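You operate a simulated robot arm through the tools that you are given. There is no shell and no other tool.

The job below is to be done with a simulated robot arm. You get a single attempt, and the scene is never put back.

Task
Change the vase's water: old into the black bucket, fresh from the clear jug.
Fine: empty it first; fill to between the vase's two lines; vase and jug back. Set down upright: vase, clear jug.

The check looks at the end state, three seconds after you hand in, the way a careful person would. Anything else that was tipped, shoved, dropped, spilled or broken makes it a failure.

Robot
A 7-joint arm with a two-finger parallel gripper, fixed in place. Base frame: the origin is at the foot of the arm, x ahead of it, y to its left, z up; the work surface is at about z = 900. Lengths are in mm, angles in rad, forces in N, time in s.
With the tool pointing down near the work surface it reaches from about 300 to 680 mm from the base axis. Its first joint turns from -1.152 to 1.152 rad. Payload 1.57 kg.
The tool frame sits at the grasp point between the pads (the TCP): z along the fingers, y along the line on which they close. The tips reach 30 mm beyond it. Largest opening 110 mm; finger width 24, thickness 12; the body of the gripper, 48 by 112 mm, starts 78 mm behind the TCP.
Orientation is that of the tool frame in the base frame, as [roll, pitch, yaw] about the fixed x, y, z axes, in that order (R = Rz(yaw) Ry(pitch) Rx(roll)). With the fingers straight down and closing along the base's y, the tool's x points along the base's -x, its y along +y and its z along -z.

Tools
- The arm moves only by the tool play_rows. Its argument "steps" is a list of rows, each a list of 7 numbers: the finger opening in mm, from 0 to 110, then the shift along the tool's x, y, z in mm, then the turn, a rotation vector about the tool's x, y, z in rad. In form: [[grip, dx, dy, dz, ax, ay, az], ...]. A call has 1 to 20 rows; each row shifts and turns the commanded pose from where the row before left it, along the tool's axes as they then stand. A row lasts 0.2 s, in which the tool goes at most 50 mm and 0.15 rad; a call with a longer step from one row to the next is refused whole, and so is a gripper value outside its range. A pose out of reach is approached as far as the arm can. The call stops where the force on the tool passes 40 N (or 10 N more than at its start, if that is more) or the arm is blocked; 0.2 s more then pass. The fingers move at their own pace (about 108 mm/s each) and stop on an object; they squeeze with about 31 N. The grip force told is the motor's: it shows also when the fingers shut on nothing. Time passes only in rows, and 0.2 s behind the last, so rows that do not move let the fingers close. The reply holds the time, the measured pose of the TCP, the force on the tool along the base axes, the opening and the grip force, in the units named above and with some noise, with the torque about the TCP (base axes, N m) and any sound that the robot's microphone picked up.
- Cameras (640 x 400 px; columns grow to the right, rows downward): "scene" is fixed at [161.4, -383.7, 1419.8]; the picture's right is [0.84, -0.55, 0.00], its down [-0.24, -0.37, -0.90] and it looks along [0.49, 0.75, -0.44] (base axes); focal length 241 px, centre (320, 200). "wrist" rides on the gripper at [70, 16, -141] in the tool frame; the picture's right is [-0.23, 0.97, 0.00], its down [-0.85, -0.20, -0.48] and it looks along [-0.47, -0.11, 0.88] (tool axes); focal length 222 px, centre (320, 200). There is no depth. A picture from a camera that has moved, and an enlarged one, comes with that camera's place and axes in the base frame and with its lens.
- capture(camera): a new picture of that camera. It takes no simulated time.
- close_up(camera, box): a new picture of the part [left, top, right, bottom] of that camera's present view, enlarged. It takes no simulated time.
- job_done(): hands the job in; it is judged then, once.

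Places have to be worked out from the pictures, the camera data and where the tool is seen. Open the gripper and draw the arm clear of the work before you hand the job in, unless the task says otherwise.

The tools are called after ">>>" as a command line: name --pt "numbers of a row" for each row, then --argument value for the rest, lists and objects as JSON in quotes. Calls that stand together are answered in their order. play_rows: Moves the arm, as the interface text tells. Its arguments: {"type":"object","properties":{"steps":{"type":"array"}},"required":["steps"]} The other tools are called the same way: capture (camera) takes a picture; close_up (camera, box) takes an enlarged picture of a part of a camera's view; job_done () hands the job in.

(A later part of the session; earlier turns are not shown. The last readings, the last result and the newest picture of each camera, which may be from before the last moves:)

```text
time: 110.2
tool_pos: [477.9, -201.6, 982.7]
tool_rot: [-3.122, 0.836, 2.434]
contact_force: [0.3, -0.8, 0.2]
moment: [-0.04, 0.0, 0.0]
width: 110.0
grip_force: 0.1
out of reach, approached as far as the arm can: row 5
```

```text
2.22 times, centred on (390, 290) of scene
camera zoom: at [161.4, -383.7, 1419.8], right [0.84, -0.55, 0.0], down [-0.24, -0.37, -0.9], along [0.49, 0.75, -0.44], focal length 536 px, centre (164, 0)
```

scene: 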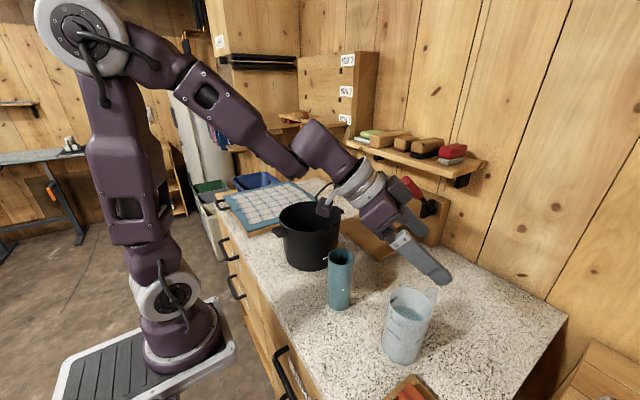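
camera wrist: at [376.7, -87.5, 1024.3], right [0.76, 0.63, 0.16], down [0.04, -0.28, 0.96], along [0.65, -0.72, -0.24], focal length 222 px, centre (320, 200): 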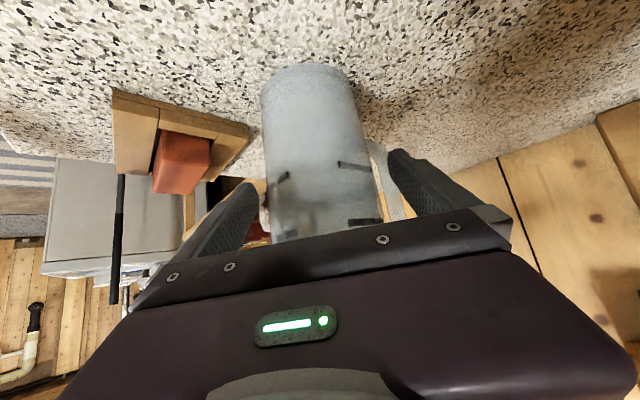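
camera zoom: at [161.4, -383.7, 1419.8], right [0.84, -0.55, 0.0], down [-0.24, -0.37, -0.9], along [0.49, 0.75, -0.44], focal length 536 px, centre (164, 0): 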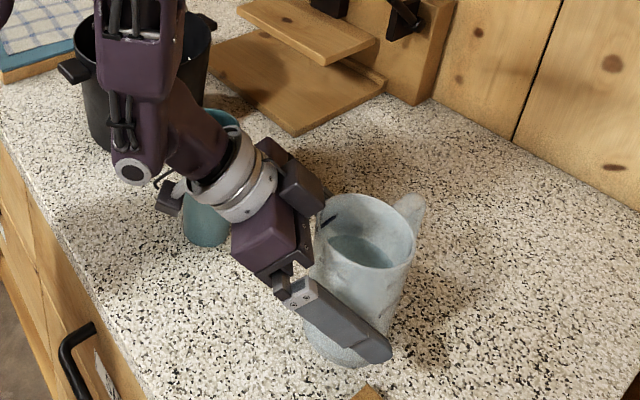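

The jug is centred between the pads, with the handle just beyond the right fingertip. I'll back off 4 mm for handle clearance and close slowly.

>>> play_rows --pt "110 2.7 0 -3 0 0 0" --pt "100 0 0 0 0 0 0" --pt "92 0 0 0 0 0 0" --pt "84 0 0 0 0 0 0" --pt "76 0 0 0 0 0 0" --pt "60 0 0 0 0 0 0" --pt "60 0 0 0 0 0 0"

>>> capture --camera "wrist"

>>> close_up --camera "scene" --box '[350, 250, 470, 370]'

```text
time: 111.8
tool_pos: [478.6, -201.0, 981.1]
tool_rot: [-3.124, 0.837, 2.433]
contact_force: [1.7, 1.5, 0.9]
moment: [-0.03, -0.07, 0.08]
width: 78.9
grip_force: 30.7
out of reach, approached as far as the arm can: row 1
```

```text
taken
camera wrist: at [376.7, -87.4, 1024.5], right [0.76, 0.63, 0.16], down [0.04, -0.28, 0.96], along [0.65, -0.72, -0.24], focal length 222 px, centre (320, 200)
```

wrist: 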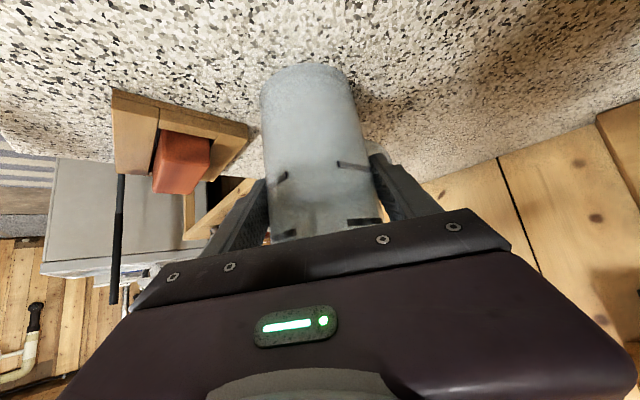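

```text
3.33 times, centred on (410, 310) of scene
camera zoom: at [161.4, -383.6, 1419.8], right [0.84, -0.55, 0.0], down [-0.24, -0.37, -0.9], along [0.49, 0.75, -0.44], focal length 804 px, centre (20, -167)
```

zoom: 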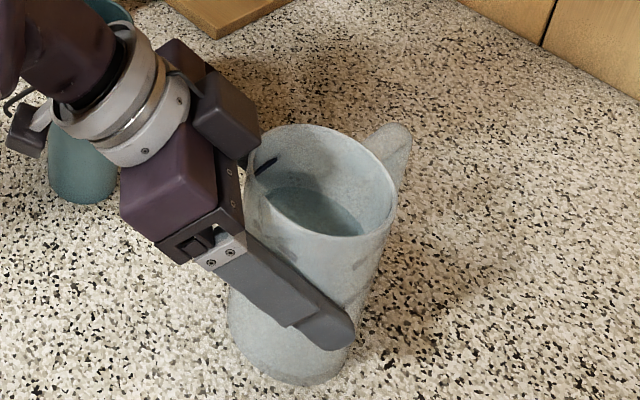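

It's gripped at 78.9 mm. I'll lift straight up gently, 190 mm, and take the weight.

>>> play_rows --pt "60 -3.7 0 -3.3 0 0 0" --pt "60 -7.4 0 -6.7 0 0 0" --pt "60 -11 0 -10 0 0 0" --pt "60 -14.9 0 -13.4 0 0 0" --pt "60 -14.9 0 -13.4 0 0 0" --pt "60 -14.9 0 -13.4 0 0 0" --pt "60 -14.9 0 -13.4 0 0 0" --pt "60 -14.9 0 -13.4 0 0 0" --pt "60 -14.9 0 -13.4 0 0 0" --pt "60 -14.9 0 -13.4 0 0 0" --pt "60 -9 0 -8 0 0 0" --pt "60 -5 0 -4.5 0 0 0" --pt "60 0 0 0 0 0 0" --pt "60 0 0 0 0 0 0"

>>> play_rows --pt "60 0 0 0 0 0 0"

>>> play_rows --pt "60 0 0 0 0 0 0"

>>> play_rows --pt "60 0 0 0 0 0 0"

>>> capture --camera "scene"

```text
time: 114.8
tool_pos: [479.7, -197.9, 1171.4]
tool_rot: [-3.124, 0.837, 2.435]
contact_force: [0.3, 0.0, -3.8]
moment: [0.04, 0.16, 0.04]
width: 78.9
grip_force: 30.6
```

```text
time: 115.2
tool_pos: [479.4, -198.2, 1171.6]
tool_rot: [-3.125, 0.839, 2.435]
contact_force: [0.7, 1.4, -4.3]
moment: [0.07, 0.1, -0.01]
width: 79.0
grip_force: 30.3
```

```text
time: 115.6
tool_pos: [478.0, -197.8, 1170.4]
tool_rot: [-3.125, 0.838, 2.434]
contact_force: [0.7, -0.1, -4.7]
moment: [0.0, 0.1, 0.0]
width: 78.9
grip_force: 31.4
```

```text
time: 116.0
tool_pos: [478.6, -198.0, 1171.4]
tool_rot: [-3.125, 0.838, 2.436]
contact_force: [0.4, 0.7, -4.2]
moment: [0.02, 0.1, 0.0]
width: 78.9
grip_force: 31.6
```

```text
taken
```

scene: 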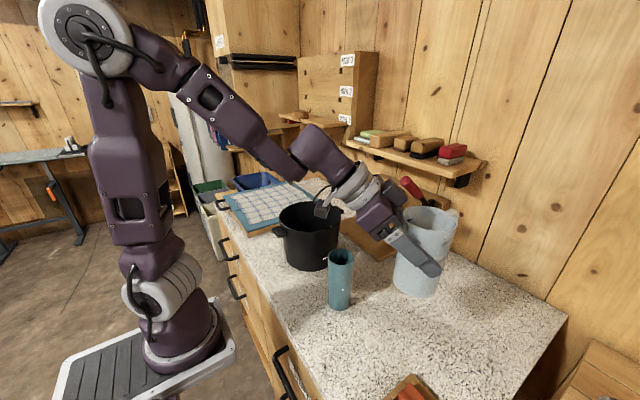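

The jug weighs about 4.25 N. I'll pre-tilt it 40°, still below pouring, at this height and then yaw so the lip will face the vase at azimuth +20°.

>>> play_rows --pt "60 0 0 0 0 0.05 0" --pt "60 0 0 0 0 0.07 0" --pt "60 0 0 0 0 0.07 0" --pt "60 0 0 0 0 0.07 0" --pt "60 0 0 0 0 0.07 0" --pt "60 0 0 0 0 0.07 0" --pt "60 0 0 0 0 0.07 0" --pt "60 0 0 0 0 0.07 0" --pt "60 0 0 0 0 0.07 0" --pt "60 0 0 0 0 0.05 0" --pt "60 0 0 0 0 0.03 0" --pt "60 0 0 0 0 0 0"

>>> capture --camera "scene"

>>> capture --camera "wrist"

```text
time: 118.6
tool_pos: [480.1, -197.5, 1170.5]
tool_rot: [-3.13, 0.147, 2.425]
contact_force: [-0.1, 0.2, -4.4]
moment: [-0.04, 0.06, -0.03]
width: 79.1
grip_force: 30.8
```

```text
taken
```

scene: 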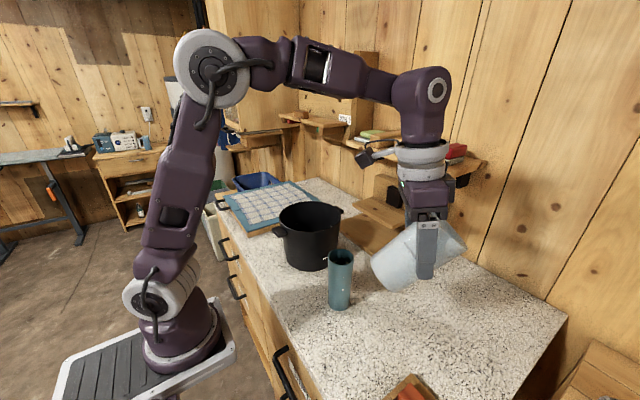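

```text
taken
camera wrist: at [424.2, -125.2, 1299.4], right [0.81, 0.58, 0.02], down [0.46, -0.66, 0.6], along [0.36, -0.48, -0.8], focal length 222 px, centre (320, 200)
```

wrist: 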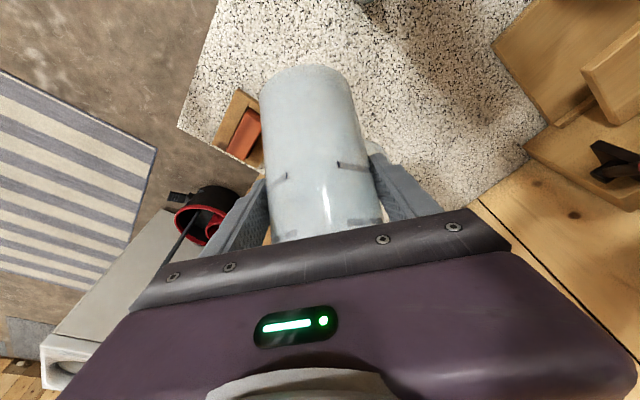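

Tilted 40° with the weight unchanged at 4.4 N. Next I'll yaw 1.06 rad about the vertical in place.

>>> play_rows --pt "60 0 0 0 -0.008 0 -0.053" --pt "60 0 0 0 -0.0156 0 -0.1053" --pt "60 0 0 0 -0.0156 0 -0.1053" --pt "60 0 0 0 -0.0156 0 -0.1053" --pt "60 0 0 0 -0.0156 0 -0.1053" --pt "60 0 0 0 -0.0156 0 -0.1053" --pt "60 0 0 0 -0.0156 0 -0.1053" --pt "60 0 0 0 -0.0156 0 -0.1053" --pt "60 0 0 0 -0.0156 0 -0.1053" --pt "60 0 0 0 -0.0156 0 -0.1053" --pt "60 0 0 0 -0.008 0 -0.053" --pt "60 0 0 0 0 0 0"

>>> capture --camera "scene"

```text
time: 121.2
tool_pos: [479.8, -198.5, 1170.5]
tool_rot: [-3.133, 0.137, -2.796]
contact_force: [-0.2, -0.1, -4.8]
moment: [-0.07, 0.01, -0.01]
width: 79.0
grip_force: 30.8
```

```text
taken
```

scene: 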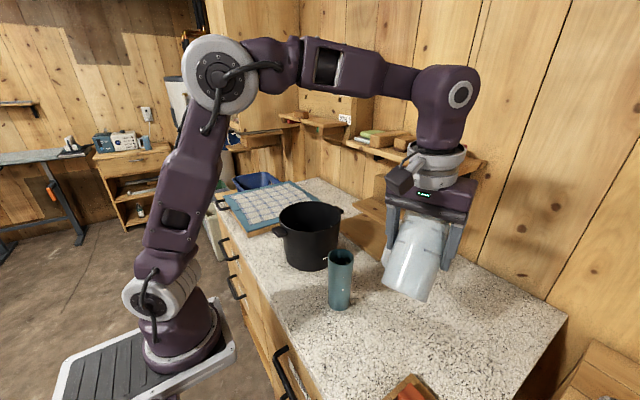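

I'll move in two legs, first back in x, then across in y, to a waiting spot near (365, -66, 1125) behind the vase.

>>> play_rows --pt "60 9 3.2 0.4 0 0 0" --pt "60 18.3 6.5 0.8 0 0 0" --pt "60 18.3 6.5 0.8 0 0 0" --pt "60 18.3 6.5 0.8 0 0 0" --pt "60 18.3 6.5 0.8 0 0 0" --pt "60 18.3 6.5 0.8 0 0 0" --pt "60 9 3.2 0.4 0 0 0" --pt "60 -2.9 8.9 2.2 0 0 0" --pt "60 -5.8 17.7 4.4 0 0 0" --pt "60 -5.8 17.7 4.4 0 0 0" --pt "60 -5.8 17.7 4.4 0 0 0" --pt "60 -5.8 17.7 4.4 0 0 0" --pt "60 -5.8 17.7 4.4 0 0 0" --pt "60 -5.8 17.7 4.4 0 0 0" --pt "60 -2.9 8.9 2.2 0 0 0" --pt "60 0 0 0 0 0 0"

>>> capture --camera "scene"

>>> close_up --camera "scene" --box '[270, 180, 430, 320]'

>>> capture --camera "wrist"

```text
time: 124.6
tool_pos: [365.0, -67.7, 1127.6]
tool_rot: [-3.136, 0.135, -2.796]
contact_force: [0.5, -0.2, -4.2]
moment: [-0.04, -0.01, 0.03]
width: 79.0
grip_force: 31.1
```

```text
taken
```

scene: 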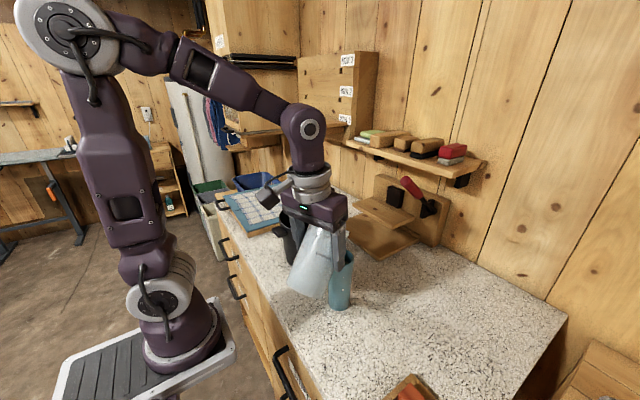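

```text
2.86 times, centred on (350, 250) of scene
camera zoom: at [161.5, -383.7, 1419.8], right [0.84, -0.55, 0.0], down [-0.24, -0.37, -0.9], along [0.49, 0.75, -0.44], focal length 690 px, centre (234, 57)
```

zoom: 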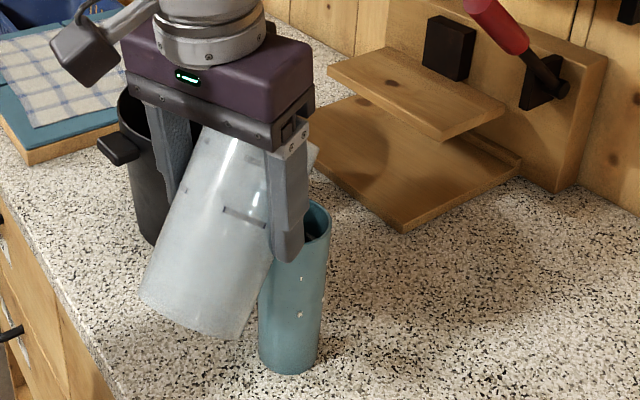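

```text
taken
camera wrist: at [277.3, -79.9, 1255.6], right [-0.12, 0.99, 0.02], down [0.8, 0.08, 0.59], along [0.59, 0.09, -0.81], focal length 222 px, centre (320, 200)
```

wrist: 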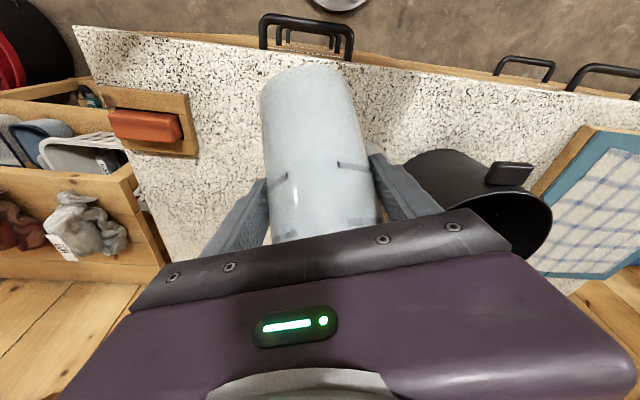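

Jug and vase are clear of each other. I'll tilt to 46° and bring the lip over the vase mouth, about 38 mm above its rim, then verify before pouring.

>>> play_rows --pt "60 0 0 0 0 0.05 0" --pt "60 0 0 0 0 0.05 0" --pt "60 -2.9 0.4 8 0 0 0" --pt "60 -2.9 0.4 10 0 0 0" --pt "60 -2.9 0.4 10 0 0 0" --pt "60 -2.8 0.3 10 0 0 0" --pt "60 0 0 9 0 0 0" --pt "60 0 0 0 0 0 0"

>>> close_up --camera "scene" --box '[290, 200, 410, 320]'

>>> capture --camera "wrist"

```text
time: 126.4
tool_pos: [377.5, -62.6, 1077.8]
tool_rot: [-3.135, 0.037, -2.796]
contact_force: [0.5, 0.1, -4.4]
moment: [-0.08, 0.0, 0.0]
width: 79.2
grip_force: 30.7
```

```text
3.33 times, centred on (350, 260) of scene
camera zoom: at [161.5, -383.7, 1419.8], right [0.84, -0.55, 0.0], down [-0.24, -0.37, -0.9], along [0.49, 0.75, -0.44], focal length 804 px, centre (220, 0)
```

zoom: 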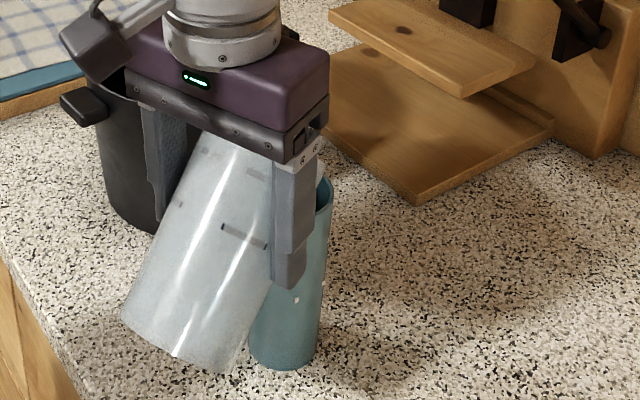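

```text
taken
camera wrist: at [301.9, -70.2, 1216.4], right [-0.11, 0.99, 0.0], down [0.85, 0.1, 0.51], along [0.51, 0.06, -0.86], focal length 222 px, centre (320, 200)
```

wrist: 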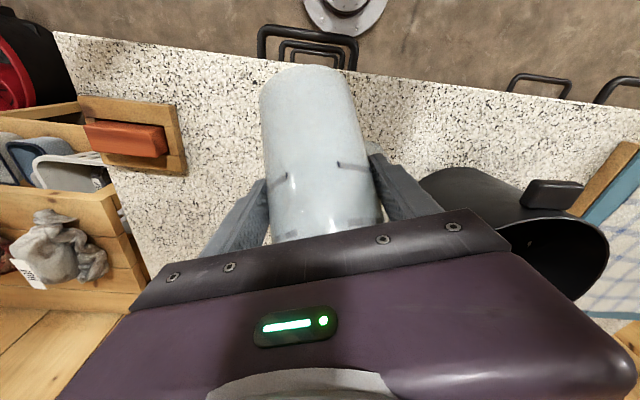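

The finger hides most of the lip, so I'll zoom in tightly around it.

>>> close_up --camera "scene" --box '[365, 235, 405, 285]'

>>> close_up --camera "scene" --box '[365, 240, 397, 260]'

```text
8.00 times, centred on (385, 260) of scene
camera zoom: at [161.5, -383.7, 1419.8], right [0.84, -0.55, 0.0], down [-0.24, -0.37, -0.9], along [0.49, 0.75, -0.44], focal length 1930 px, centre (-200, -280)
```

zoom: 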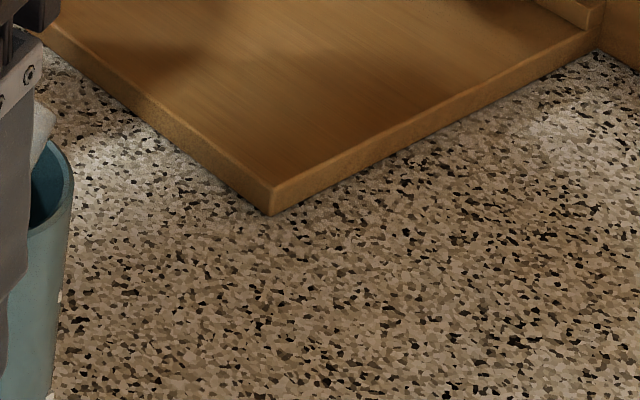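

```text
16.00 times, centred on (381, 250) of scene
camera zoom: at [161.5, -383.7, 1419.8], right [0.84, -0.55, 0.0], down [-0.24, -0.37, -0.9], along [0.49, 0.75, -0.44], focal length 3861 px, centre (-656, -600)
```

zoom: 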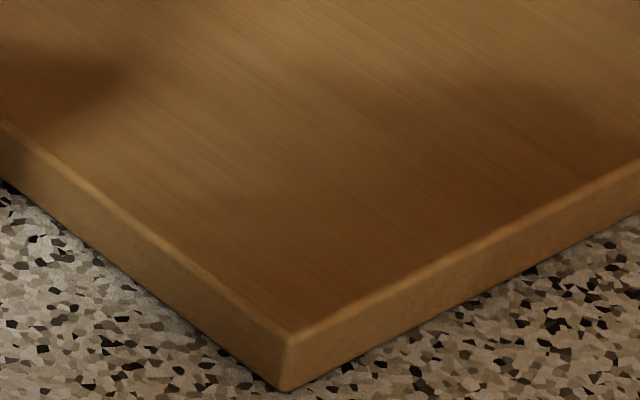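

My crop was off to the right. I'll zoom on the lip itself near (348, 252).

>>> close_up --camera "scene" --box '[328, 237, 368, 262]'

```text
16.00 times, centred on (348, 250) of scene
camera zoom: at [161.5, -383.7, 1419.8], right [0.84, -0.55, 0.0], down [-0.24, -0.37, -0.9], along [0.49, 0.75, -0.44], focal length 3861 px, centre (-128, -592)
```

zoom: 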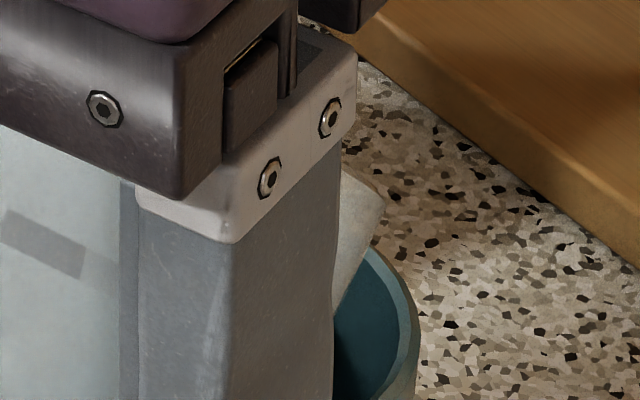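

The visible rim corner fits my geometry: the lip lies over the vase mouth, perhaps 3 mm further on than computed. I'll retreat 7 mm to allow for stream throw, then tilt slowly about the lip and watch the weight.

>>> play_rows --pt "60 7 0 0 0 0 0" --pt "60 0 0 -1.4 0 0.02 0" --pt "60 0 0 -1.4 0 0.02 0" --pt "60 0 0 -1.4 0 0.02 0" --pt "60 0 0 -1.4 0 0.02 0" --pt "60 0 0 0 0 0 0" --pt "60 0 0 0 0 0 0"

>>> close_up --camera "scene" --box '[308, 220, 372, 260]'

```text
time: 128.0
tool_pos: [370.9, -63.9, 1084.7]
tool_rot: [-3.135, -0.044, -2.799]
contact_force: [0.1, -0.3, -4.2]
moment: [-0.07, -0.02, 0.02]
width: 78.6
grip_force: 31.1
```

```text
10.00 times, centred on (340, 240) of scene
camera zoom: at [161.5, -383.7, 1419.8], right [0.84, -0.55, 0.0], down [-0.24, -0.37, -0.9], along [0.49, 0.75, -0.44], focal length 2413 px, centre (120, -200)
```

zoom: 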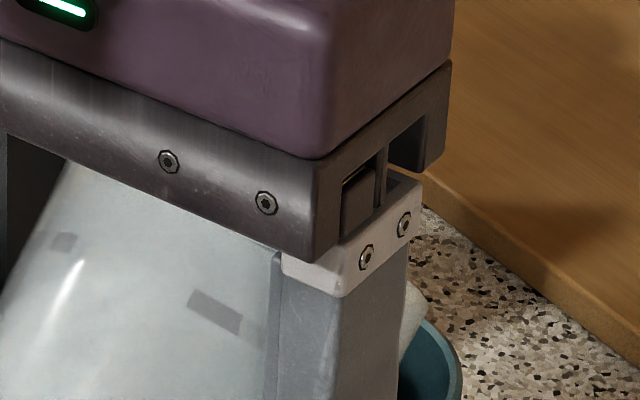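

It's at 50.5° with no loss yet (4.2 N). I'll continue in small increments about the lip.

>>> play_rows --pt "60 -0.1 0 -1.4 0 0.02 0" --pt "60 -0.1 0 -1.4 0 0.02 0" --pt "60 -0.1 0 -1.4 0 0.02 0" --pt "60 0 0 0 0 0 0" --pt "60 0 0 0 0 0 0"

>>> play_rows --pt "60 0 0 0 0 0 0"

>>> close_up --camera "scene" --box '[308, 230, 372, 320]'

```text
time: 129.2
tool_pos: [372.6, -63.9, 1088.1]
tool_rot: [-3.134, -0.103, -2.797]
contact_force: [-0.9, -0.2, -3.6]
moment: [-0.06, -0.04, 0.0]
width: 78.7
grip_force: 31.0
```

```text
time: 129.6
tool_pos: [370.5, -64.7, 1087.6]
tool_rot: [-3.134, -0.103, -2.798]
contact_force: [0.1, 0.2, -4.0]
moment: [-0.04, -0.02, 0.02]
width: 78.8
grip_force: 30.8
```

```text
4.44 times, centred on (340, 275) of scene
camera zoom: at [161.5, -383.7, 1419.8], right [0.84, -0.55, 0.0], down [-0.24, -0.37, -0.9], along [0.49, 0.75, -0.44], focal length 1072 px, centre (231, -133)
```

zoom: 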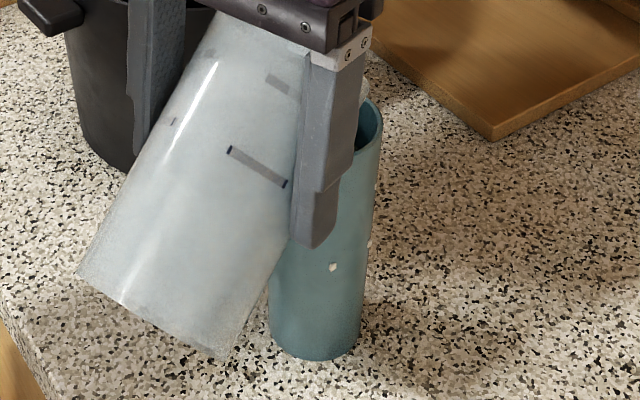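

At 54° the weight may be just starting to fall, and the counter is dry. I'll keep going in small steps.

>>> play_rows --pt "60 -0.2 0 -1.4 0 0.02 0" --pt "60 -0.2 0 -1.4 0 0.02 0" --pt "60 -0.2 0 -1.4 0 0.02 0" --pt "60 0 0 0 0 0 0" --pt "60 0 0 0 0 0 0" --pt "60 0 0 0 0 0 0"

>>> play_rows --pt "60 0 0 0 0 0 0"

>>> play_rows --pt "60 0 0 0 0 0 0"

>>> close_up --camera "scene" --box '[308, 230, 372, 320]'

```text
time: 131.0
tool_pos: [372.2, -63.3, 1091.3]
tool_rot: [-3.134, -0.164, -2.798]
contact_force: [0.5, -0.8, -3.8]
moment: [-0.04, -0.01, 0.0]
width: 78.7
grip_force: 31.3
```

```text
time: 131.4
tool_pos: [372.8, -62.4, 1091.6]
tool_rot: [-3.135, -0.163, -2.797]
contact_force: [-0.2, 0.4, -3.9]
moment: [-0.07, -0.05, 0.0]
width: 79.0
grip_force: 30.3
```

```text
time: 131.8
tool_pos: [371.6, -63.2, 1090.7]
tool_rot: [-3.133, -0.165, -2.797]
contact_force: [-0.2, 1.0, -3.3]
moment: [-0.06, -0.04, 0.06]
width: 79.0
grip_force: 30.6
```

```text
4.44 times, centred on (340, 275) of scene
camera zoom: at [161.5, -383.7, 1419.8], right [0.84, -0.55, 0.0], down [-0.24, -0.37, -0.9], along [0.49, 0.75, -0.44], focal length 1072 px, centre (231, -133)
```

zoom: 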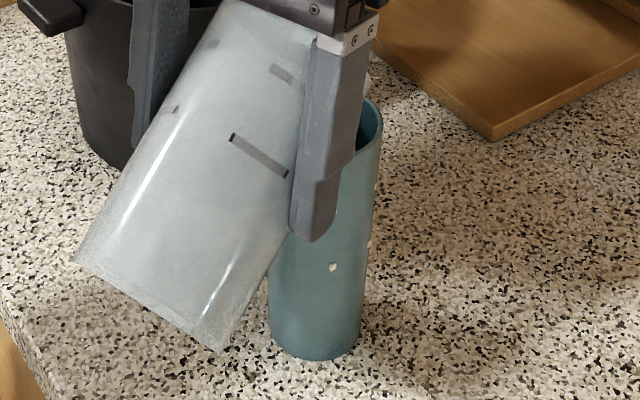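

The weight is about 3.7 N, so roughly 60 ml has poured, matching my estimate of jug volume against tilt. The counter is dry. I'll continue to 62° slowly.

>>> play_rows --pt "60 0 0 -1.37 0 0.02 0" --pt "60 0 0 0 0 0 0" --pt "60 0 0 -1.37 0 0.02 0" --pt "60 0 0 0 0 0 0" --pt "60 0 0 -1.37 0 0.02 0" --pt "60 0 0 0 0 0 0" --pt "60 0 0 -1.37 0 0.02 0" --pt "60 0 0 0 0 0 0" --pt "60 0 0 0 0 0 0" --pt "60 0 0 0 0 0 0"

>>> play_rows --pt "60 0 0 0 0 0 0"

>>> play_rows --pt "60 0 0 0 0 0 0"

>>> play_rows --pt "60 0 0 0 0 0 0"

>>> close_up --camera "scene" --box '[308, 230, 372, 320]'

```text
time: 134.0
tool_pos: [372.9, -63.3, 1097.6]
tool_rot: [-3.135, -0.244, -2.801]
contact_force: [0.1, 0.1, -3.1]
moment: [-0.01, -0.06, -0.01]
width: 78.9
grip_force: 30.9
```

```text
time: 134.4
tool_pos: [374.0, -63.4, 1096.7]
tool_rot: [-3.136, -0.245, -2.8]
contact_force: [0.5, -0.2, -3.4]
moment: [-0.01, 0.01, 0.0]
width: 78.8
grip_force: 31.1
```

```text
time: 134.8
tool_pos: [373.6, -63.5, 1096.7]
tool_rot: [-3.134, -0.245, -2.799]
contact_force: [-1.5, -0.5, -3.9]
moment: [-0.03, -0.04, 0.0]
width: 78.9
grip_force: 30.8
```

```text
time: 135.2
tool_pos: [373.6, -63.2, 1097.1]
tool_rot: [-3.134, -0.243, -2.799]
contact_force: [-0.1, 0.4, -3.8]
moment: [-0.05, -0.07, -0.01]
width: 79.2
grip_force: 31.0
```

```text
4.44 times, centred on (340, 275) of scene
camera zoom: at [161.5, -383.7, 1419.8], right [0.84, -0.55, 0.0], down [-0.24, -0.37, -0.9], along [0.49, 0.75, -0.44], focal length 1072 px, centre (231, -133)
```

zoom: 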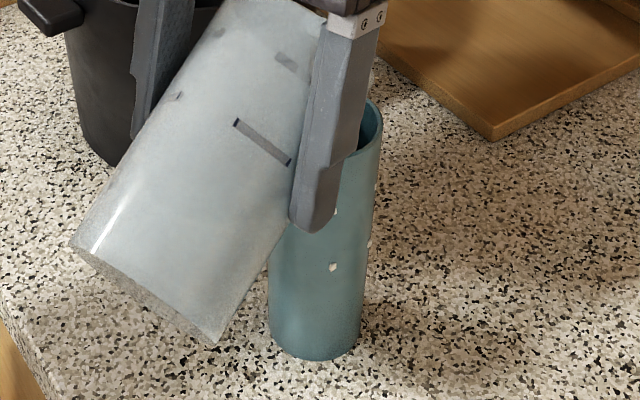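

The mean is about 3.55 N, roughly 80 ml out. I'll peek at the visible sliver of the vase mouth.

>>> close_up --camera "scene" --box '[328, 240, 360, 260]'

>>> capture --camera "wrist"

```text
16.00 times, centred on (344, 250) of scene
camera zoom: at [161.5, -383.7, 1419.8], right [0.84, -0.55, 0.0], down [-0.24, -0.37, -0.9], along [0.49, 0.75, -0.44], focal length 3861 px, centre (-64, -600)
```

zoom: 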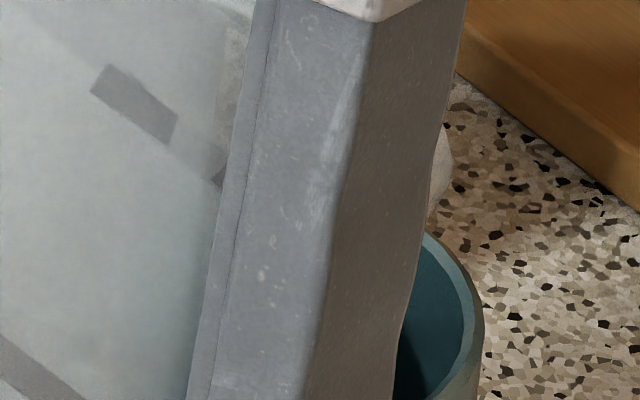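

```text
taken
camera wrist: at [336.6, -57.8, 1250.4], right [-0.12, 0.99, -0.06], down [0.96, 0.13, 0.26], along [0.26, -0.03, -0.96], focal length 222 px, centre (320, 200)
```

wrist: 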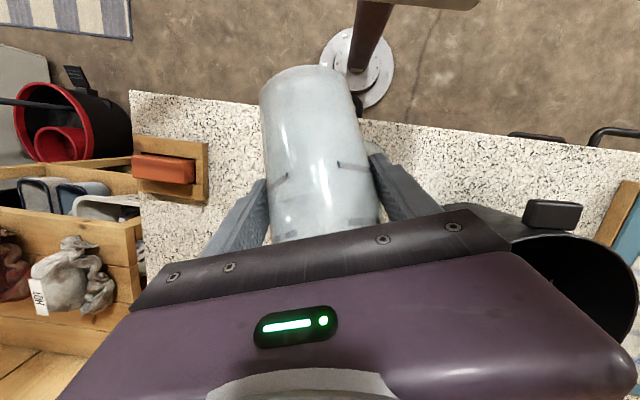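

Nothing is dripping outside the vase. I'll continue to about 66° and weigh again.

>>> play_rows --pt "60 0 0 -1.37 0 0.02 0" --pt "60 0 0 0 0 0 0" --pt "60 0 0 -1.37 0 0.02 0" --pt "60 0 0 0 0 0 0" --pt "60 0 0 -1.37 0 0.02 0" --pt "60 0 0 0 0 0 0" --pt "60 0 0 0 0 0 0" --pt "60 0 0 0 0 0 0" --pt "60 0 0 0 0 0 0"

>>> play_rows --pt "60 0 0 0 0 0 0"

>>> play_rows --pt "60 0 0 0 0 0 0"

>>> play_rows --pt "60 0 0 0 0 0 0"

>>> play_rows --pt "60 0 0 0 0 0 0"

>>> close_up --camera "scene" --box '[308, 230, 372, 320]'

```text
time: 137.2
tool_pos: [373.8, -62.4, 1101.1]
tool_rot: [-3.135, -0.303, -2.8]
contact_force: [-1.3, -1.0, -2.5]
moment: [-0.04, -0.05, 0.02]
width: 79.0
grip_force: 31.1
```

```text
time: 137.6
tool_pos: [373.5, -62.8, 1101.3]
tool_rot: [-3.135, -0.303, -2.802]
contact_force: [0.8, -0.6, -2.8]
moment: [-0.05, -0.04, 0.01]
width: 78.9
grip_force: 31.8
```

```text
time: 138.0
tool_pos: [373.9, -61.9, 1101.1]
tool_rot: [-3.134, -0.304, -2.799]
contact_force: [-0.2, -0.2, -2.1]
moment: [-0.03, -0.02, 0.03]
width: 78.9
grip_force: 31.4
```

```text
time: 138.4
tool_pos: [373.9, -63.1, 1100.4]
tool_rot: [-3.134, -0.304, -2.8]
contact_force: [0.0, 0.0, -2.8]
moment: [0.0, -0.01, 0.0]
width: 78.8
grip_force: 31.2
```

```text
time: 138.8
tool_pos: [374.7, -62.6, 1100.9]
tool_rot: [-3.134, -0.304, -2.8]
contact_force: [1.3, 0.2, -2.6]
moment: [-0.07, -0.04, -0.02]
width: 79.0
grip_force: 31.1
```

```text
4.44 times, centred on (340, 275) of scene
camera zoom: at [161.5, -383.7, 1419.8], right [0.84, -0.55, 0.0], down [-0.24, -0.37, -0.9], along [0.49, 0.75, -0.44], focal length 1072 px, centre (231, -133)
```

zoom: 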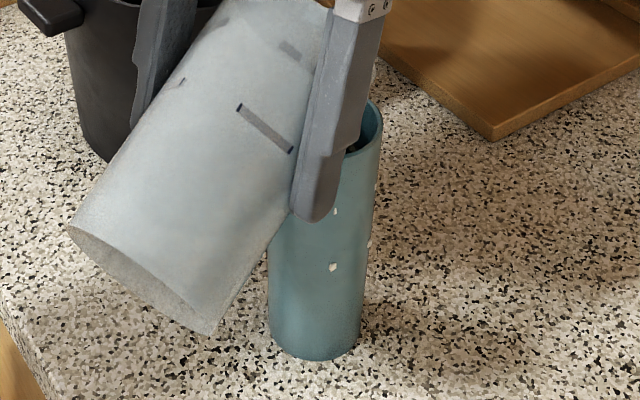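

The mean is now 2.56 N, so about 180 ml has poured, which is close to target. I'll tilt back to stop the flow and then look at the level before adding more.

>>> play_rows --pt "60 0 0 2.7 0 -0.04 0" --pt "60 0 0 2.7 0 -0.04 0" --pt "60 0 0 2.7 0 -0.04 0" --pt "60 0 0 2.7 0 -0.04 0" --pt "60 0 0 0 0 -0.04 0" --pt "60 0 0 0 0 -0.04 0" --pt "60 0 0 0 0 0 0"

>>> close_up --camera "scene" --box '[328, 240, 360, 260]'

>>> play_rows --pt "60 0 0 0 0 0 0"

>>> play_rows --pt "60 0 0 0 0 0 0"

```text
time: 140.4
tool_pos: [370.6, -63.4, 1091.7]
tool_rot: [-3.134, -0.065, -2.796]
contact_force: [0.0, 0.9, -3.2]
moment: [-0.04, -0.01, 0.0]
width: 79.1
grip_force: 31.0
```

```text
16.00 times, centred on (344, 250) of scene
camera zoom: at [161.5, -383.7, 1419.8], right [0.84, -0.55, 0.0], down [-0.24, -0.37, -0.9], along [0.49, 0.75, -0.44], focal length 3861 px, centre (-64, -600)
```

zoom: 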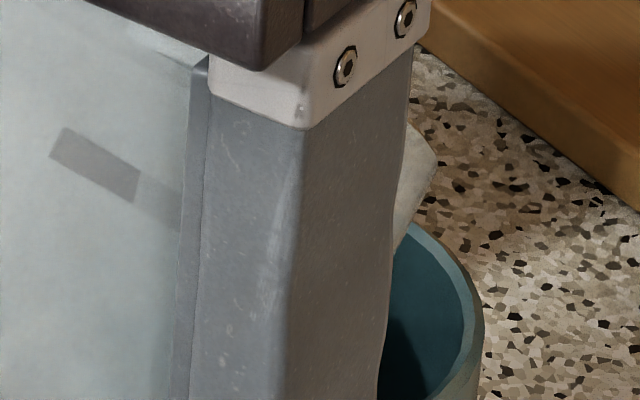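

```text
time: 140.8
tool_pos: [371.8, -62.6, 1090.4]
tool_rot: [-3.133, -0.064, -2.797]
contact_force: [-0.3, -0.4, -3.4]
moment: [-0.03, -0.03, 0.01]
width: 78.7
grip_force: 31.3
```

```text
time: 141.2
tool_pos: [372.0, -63.9, 1091.6]
tool_rot: [-3.135, -0.065, -2.798]
contact_force: [0.5, 0.2, -2.2]
moment: [-0.02, -0.03, 0.02]
width: 78.6
grip_force: 30.6
```

The jug averages about 2.8 N now, so around 155–165 ml is in the vase. I'll move the jug away along the reverse path to (480, -198), so the scene camera can see into the vase.

>>> play_rows --pt "60 0.8 0 -12 0 0 0" --pt "60 0.8 0 -12 0 0 0" --pt "60 0.8 0 -12 0 0 0" --pt "60 0 0 0 0 -0.05 0" --pt "60 0 0 0 0 -0.05 0" --pt "60 0 0 0 0 -0.05 0" --pt "60 0 0 0 0 -0.05 0" --pt "60 2.9 -8.9 -2.2 0 0 0" --pt "60 5.8 -17.7 -4.4 0 0 0" --pt "60 5.8 -17.7 -4.4 0 0 0" --pt "60 5.8 -17.7 -4.4 0 0 0" --pt "60 5.8 -17.7 -4.4 0 0 0" --pt "60 5.8 -17.7 -4.4 0 0 0" --pt "60 5.8 -17.7 -4.4 0 0 0" --pt "60 2.9 -8.9 -2.2 0 0 0"

>>> play_rows --pt "60 -9 -3.2 -0.4 0 0 0" --pt "60 -18.3 -6.5 -0.8 0 0 0" --pt "60 -18.3 -6.5 -0.8 0 0 0" --pt "60 -18.3 -6.5 -0.8 0 0 0" --pt "60 -18.3 -6.5 -0.8 0 0 0" --pt "60 -18.3 -6.5 -0.8 0 0 0" --pt "60 -9 -3.2 -0.4 0 0 0" --pt "60 0 0 0 0 0 0"

>>> capture --camera "scene"

>>> close_up --camera "scene" --box '[310, 240, 370, 320]'

>>> close_up --camera "scene" --box '[324, 244, 356, 264]'

```text
time: 144.4
tool_pos: [372.6, -194.9, 1153.4]
tool_rot: [-3.135, 0.134, -2.794]
contact_force: [0.5, 0.7, -2.1]
moment: [-0.05, 0.01, 0.01]
width: 78.6
grip_force: 31.3
```

```text
time: 146.2
tool_pos: [487.3, -195.7, 1172.3]
tool_rot: [-3.133, 0.134, -2.797]
contact_force: [-0.1, -0.5, -3.6]
moment: [-0.05, 0.02, -0.01]
width: 78.7
grip_force: 30.6
```

```text
taken
```

scene: 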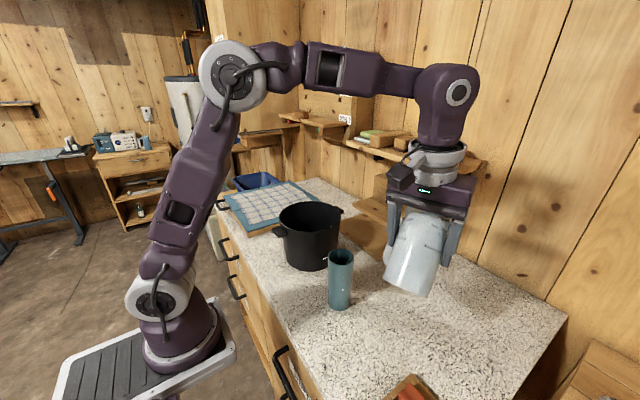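

```text
5.00 times, centred on (340, 280) of scene
camera zoom: at [161.5, -383.7, 1419.8], right [0.84, -0.55, 0.0], down [-0.24, -0.37, -0.9], along [0.49, 0.75, -0.44], focal length 1207 px, centre (220, -200)
```

zoom: 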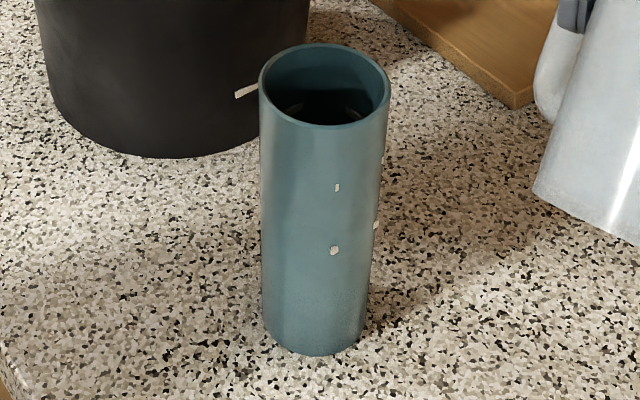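

```text
16.00 times, centred on (340, 254) of scene
camera zoom: at [161.5, -383.7, 1419.8], right [0.84, -0.55, 0.0], down [-0.24, -0.37, -0.9], along [0.49, 0.75, -0.44], focal length 3861 px, centre (0, -664)
```

zoom: 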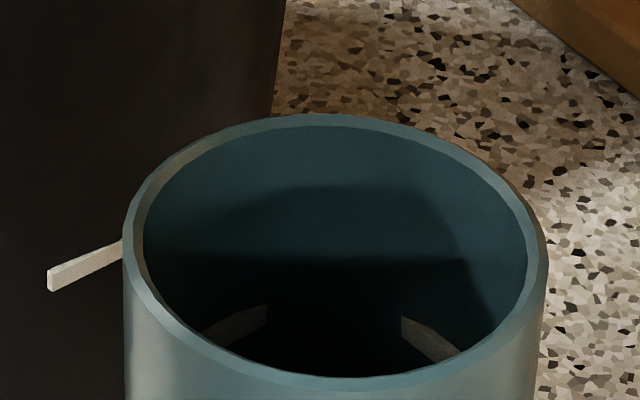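

No spill is visible. The surface isn't visible from this angle, so I'll check whether the wrist camera can see the vase mouth from here.

>>> capture --camera "wrist"

>>> play_rows --pt "60 0 0 0 0 0 0"

>>> play_rows --pt "60 0 0 0 0 0 0"

>>> play_rows --pt "60 0 0 0 0 0 0"

>>> play_rows --pt "60 0 0 0 0 0 0"

```text
taken
camera wrist: at [398.6, -207.8, 1302.9], right [-0.12, 0.99, 0.02], down [0.8, 0.08, 0.59], along [0.58, 0.09, -0.81], focal length 222 px, centre (320, 200)
```

wrist: 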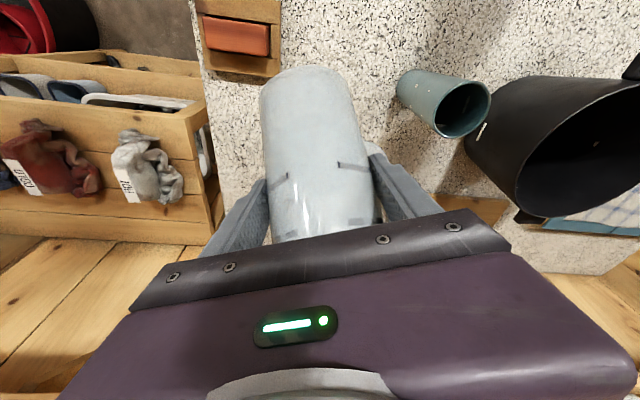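

```text
time: 146.6
tool_pos: [486.5, -194.6, 1173.5]
tool_rot: [-3.136, 0.133, -2.798]
contact_force: [0.3, -0.6, -2.9]
moment: [-0.07, -0.01, 0.01]
width: 78.9
grip_force: 30.9
```

```text
time: 147.0
tool_pos: [487.1, -194.0, 1172.3]
tool_rot: [-3.135, 0.135, -2.795]
contact_force: [-0.6, 0.4, -3.7]
moment: [-0.05, -0.02, 0.0]
width: 79.0
grip_force: 30.9
```

```text
time: 147.4
tool_pos: [486.8, -194.0, 1171.7]
tool_rot: [-3.135, 0.134, -2.797]
contact_force: [0.3, 0.4, -3.3]
moment: [-0.07, -0.03, 0.02]
width: 78.8
grip_force: 30.7
```

```text
time: 147.8
tool_pos: [486.8, -194.6, 1172.8]
tool_rot: [-3.135, 0.135, -2.796]
contact_force: [-1.0, 0.4, -2.2]
moment: [-0.06, 0.01, -0.02]
width: 78.9
grip_force: 31.0
```

The vase mouth is in view at about 35° off vertical, steep enough to see down past both lines. I'll zoom in.

>>> close_up --camera "wrist" --box '[424, 75, 496, 140]'

>>> close_up --camera "wrist" --box '[444, 88, 484, 113]'

```text
6.15 times, centred on (460, 108) of wrist
camera zoom: at [398.4, -207.9, 1302.9], right [-0.12, 0.99, 0.02], down [0.8, 0.08, 0.59], along [0.58, 0.09, -0.81], focal length 1367 px, centre (-542, 769)
```

zoom: 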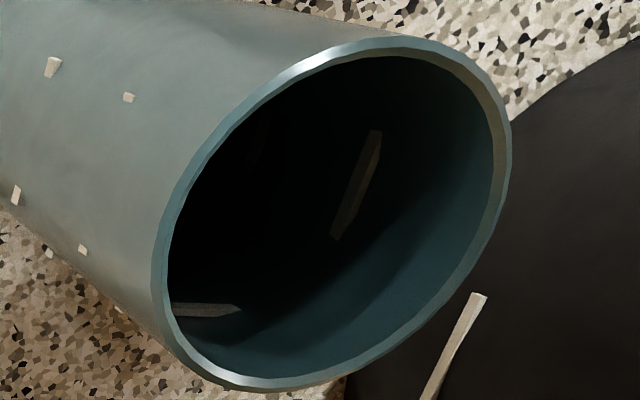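

```text
16.00 times, centred on (464, 100) of wrist
camera zoom: at [398.4, -207.9, 1302.9], right [-0.12, 0.99, 0.02], down [0.8, 0.08, 0.59], along [0.58, 0.09, -0.81], focal length 3554 px, centre (-1984, 1792)
```

zoom: 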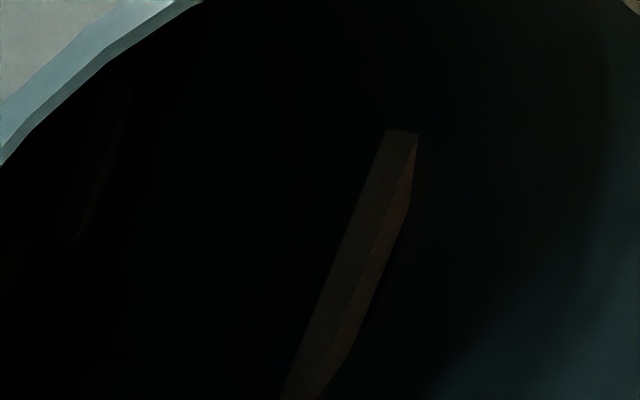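

The upper tick is clear and the lower tick is only faintly visible in the dark. I'll zoom more tightly near the lower tick for a waterline.

>>> close_up --camera "wrist" --box '[440, 86, 464, 110]'

>>> close_up --camera "wrist" --box '[450, 100, 474, 124]'

```text
16.00 times, centred on (452, 98) of wrist
camera zoom: at [398.4, -207.9, 1302.9], right [-0.12, 0.99, 0.02], down [0.8, 0.08, 0.59], along [0.58, 0.09, -0.81], focal length 3554 px, centre (-1792, 1832)
```

zoom: 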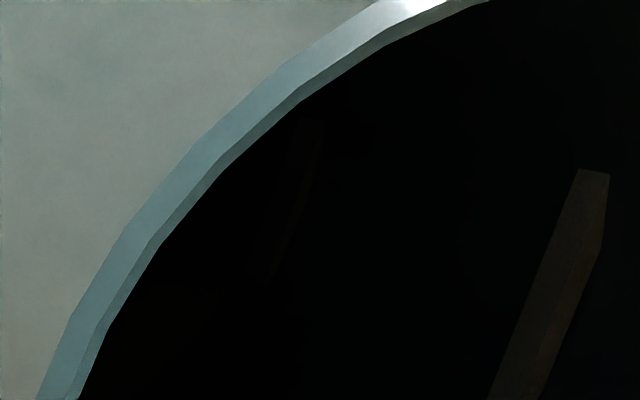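

```text
16.00 times, centred on (462, 112) of wrist
camera zoom: at [398.4, -207.9, 1302.9], right [-0.12, 0.99, 0.02], down [0.8, 0.08, 0.59], along [0.58, 0.09, -0.81], focal length 3554 px, centre (-1952, 1608)
```

zoom: 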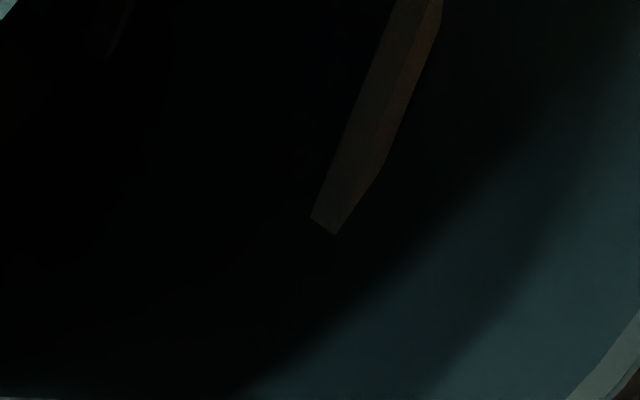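

The tick positions fit, but it's too dark for a waterline. I'll average more weight readings to pin down how much has poured.

>>> play_rows --pt "60 0 0 0 0 0 0"

>>> play_rows --pt "60 0 0 0 0 0 0"

>>> play_rows --pt "60 0 0 0 0 0 0"

>>> play_rows --pt "60 0 0 0 0 0 0"

>>> play_rows --pt "60 0 0 0 0 0 0"

>>> play_rows --pt "60 0 0 0 0 0 0"

>>> play_rows --pt "60 0 0 0 0 0 0"

>>> play_rows --pt "60 0 0 0 0 0 0"

```text
time: 148.2
tool_pos: [487.2, -194.1, 1172.4]
tool_rot: [-3.134, 0.134, -2.797]
contact_force: [0.5, 0.6, -3.0]
moment: [-0.02, 0.02, 0.04]
width: 78.9
grip_force: 31.0
```

```text
time: 148.6
tool_pos: [486.3, -195.5, 1173.9]
tool_rot: [-3.134, 0.134, -2.797]
contact_force: [0.5, 0.8, -2.8]
moment: [-0.03, 0.0, -0.02]
width: 79.0
grip_force: 31.0
```

```text
time: 149.0
tool_pos: [487.0, -195.6, 1172.9]
tool_rot: [-3.135, 0.134, -2.796]
contact_force: [-0.1, 0.3, -2.7]
moment: [-0.05, -0.01, 0.03]
width: 78.8
grip_force: 30.9
```

```text
time: 149.4
tool_pos: [485.7, -194.7, 1173.3]
tool_rot: [-3.135, 0.136, -2.795]
contact_force: [0.0, 0.3, -2.8]
moment: [-0.07, -0.01, -0.03]
width: 78.8
grip_force: 30.9
```

```text
time: 149.8
tool_pos: [486.6, -195.2, 1173.4]
tool_rot: [-3.135, 0.137, -2.797]
contact_force: [0.8, -0.3, -3.3]
moment: [-0.04, 0.03, 0.02]
width: 78.9
grip_force: 31.0
```

```text
time: 150.2
tool_pos: [486.8, -195.6, 1173.2]
tool_rot: [-3.134, 0.134, -2.796]
contact_force: [-0.5, 0.1, -3.9]
moment: [-0.07, 0.02, -0.05]
width: 78.9
grip_force: 30.7
```

```text
time: 150.6
tool_pos: [486.0, -196.0, 1173.4]
tool_rot: [-3.135, 0.134, -2.797]
contact_force: [0.1, -0.3, -3.0]
moment: [-0.05, -0.02, 0.0]
width: 78.6
grip_force: 30.9
```

```text
time: 151.0
tool_pos: [487.2, -194.9, 1173.1]
tool_rot: [-3.134, 0.133, -2.796]
contact_force: [0.5, -0.1, -2.8]
moment: [-0.07, 0.03, 0.0]
width: 78.9
grip_force: 30.9
```

The mean is 3.0 N, so about 135 ml has poured, probably just under the lower line. I'll go back for roughly 50 ml more and stop at about 70° of tilt, retracing the path to the waiting spot.

>>> play_rows --pt "60 8.3 2.9 0.3 0 0 0" --pt "60 16.6 5.9 0.6 0 0 0" --pt "60 16.6 5.9 0.6 0 0 0" --pt "60 16.6 5.9 0.6 0 0 0" --pt "60 16.6 5.9 0.6 0 0 0" --pt "60 16.6 5.9 0.6 0 0 0" --pt "60 16.6 5.9 0.6 0 0 0" --pt "60 8.3 2.9 0.3 0 0 0" --pt "60 -2.8 8.5 2.2 0 0 0" --pt "60 -5.6 17.1 4.4 0 0 0" --pt "60 -5.6 17.1 4.4 0 0 0" --pt "60 -5.6 17.1 4.4 0 0 0" --pt "60 -5.6 17.1 4.4 0 0 0" --pt "60 -5.6 17.1 4.4 0 0 0" --pt "60 -5.6 17.1 4.4 0 0 0" --pt "60 -2.8 8.5 2.2 0 0 0" --pt "60 0 0 0 0 0 0"

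>>> play_rows --pt "60 0 0 0 0 0.05 0" --pt "60 0 0 0 0 0.05 0" --pt "60 0 0 0 0 0.05 0" --pt "60 0 0 0 0 0.05 0" --pt "60 0 0 0 0 0.05 0" --pt "60 0 0 0 0 0.05 0" --pt "60 0 0 0 0 0 0"

>>> close_up --camera "scene" --box '[290, 200, 410, 320]'

```text
time: 154.6
tool_pos: [364.8, -65.6, 1127.1]
tool_rot: [-3.135, 0.134, -2.796]
contact_force: [0.0, -0.2, -3.0]
moment: [-0.05, 0.02, -0.01]
width: 79.1
grip_force: 30.9
```

```text
time: 156.2
tool_pos: [365.7, -68.5, 1126.5]
tool_rot: [-3.136, -0.163, -2.797]
contact_force: [-0.5, 0.1, -2.0]
moment: [-0.04, -0.05, 0.01]
width: 78.8
grip_force: 30.8
```

```text
3.33 times, centred on (350, 260) of scene
camera zoom: at [161.5, -383.7, 1419.8], right [0.84, -0.55, 0.0], down [-0.24, -0.37, -0.9], along [0.49, 0.75, -0.44], focal length 804 px, centre (220, 0)
```

zoom: 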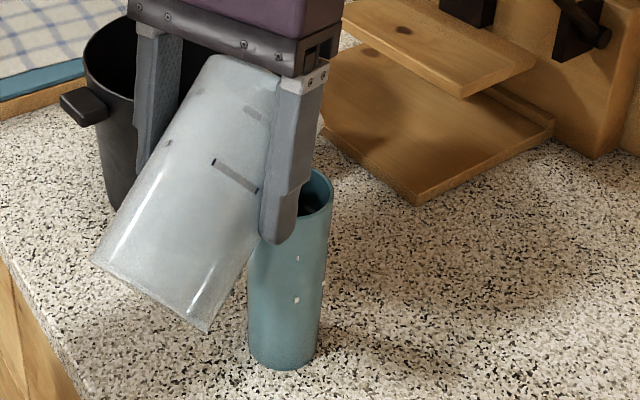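

In place at 57° of tilt and not pouring. I'll bring the lip over the vase as before.

>>> play_rows --pt "60 -3.7 0.6 8.25 0 0 0" --pt "60 -3.7 0.6 8.25 0 0 0" --pt "60 -3.7 0.6 8.25 0 0 0" --pt "60 -3.0 0.6 8.25 0 0 0" --pt "60 0 0 0 0 0 0"

>>> close_up --camera "scene" --box '[308, 230, 372, 320]'

```text
time: 157.4
tool_pos: [372.0, -64.0, 1091.8]
tool_rot: [-3.135, -0.164, -2.797]
contact_force: [-0.6, 1.1, -2.9]
moment: [-0.1, -0.02, -0.01]
width: 79.0
grip_force: 31.3
```

```text
4.44 times, centred on (340, 275) of scene
camera zoom: at [161.5, -383.7, 1419.8], right [0.84, -0.55, 0.0], down [-0.24, -0.37, -0.9], along [0.49, 0.75, -0.44], focal length 1072 px, centre (231, -133)
```

zoom: 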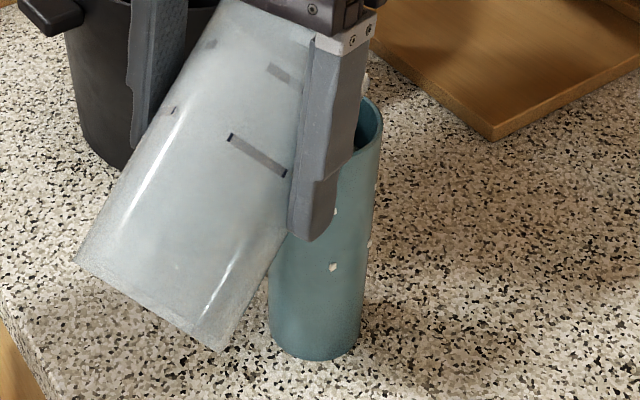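

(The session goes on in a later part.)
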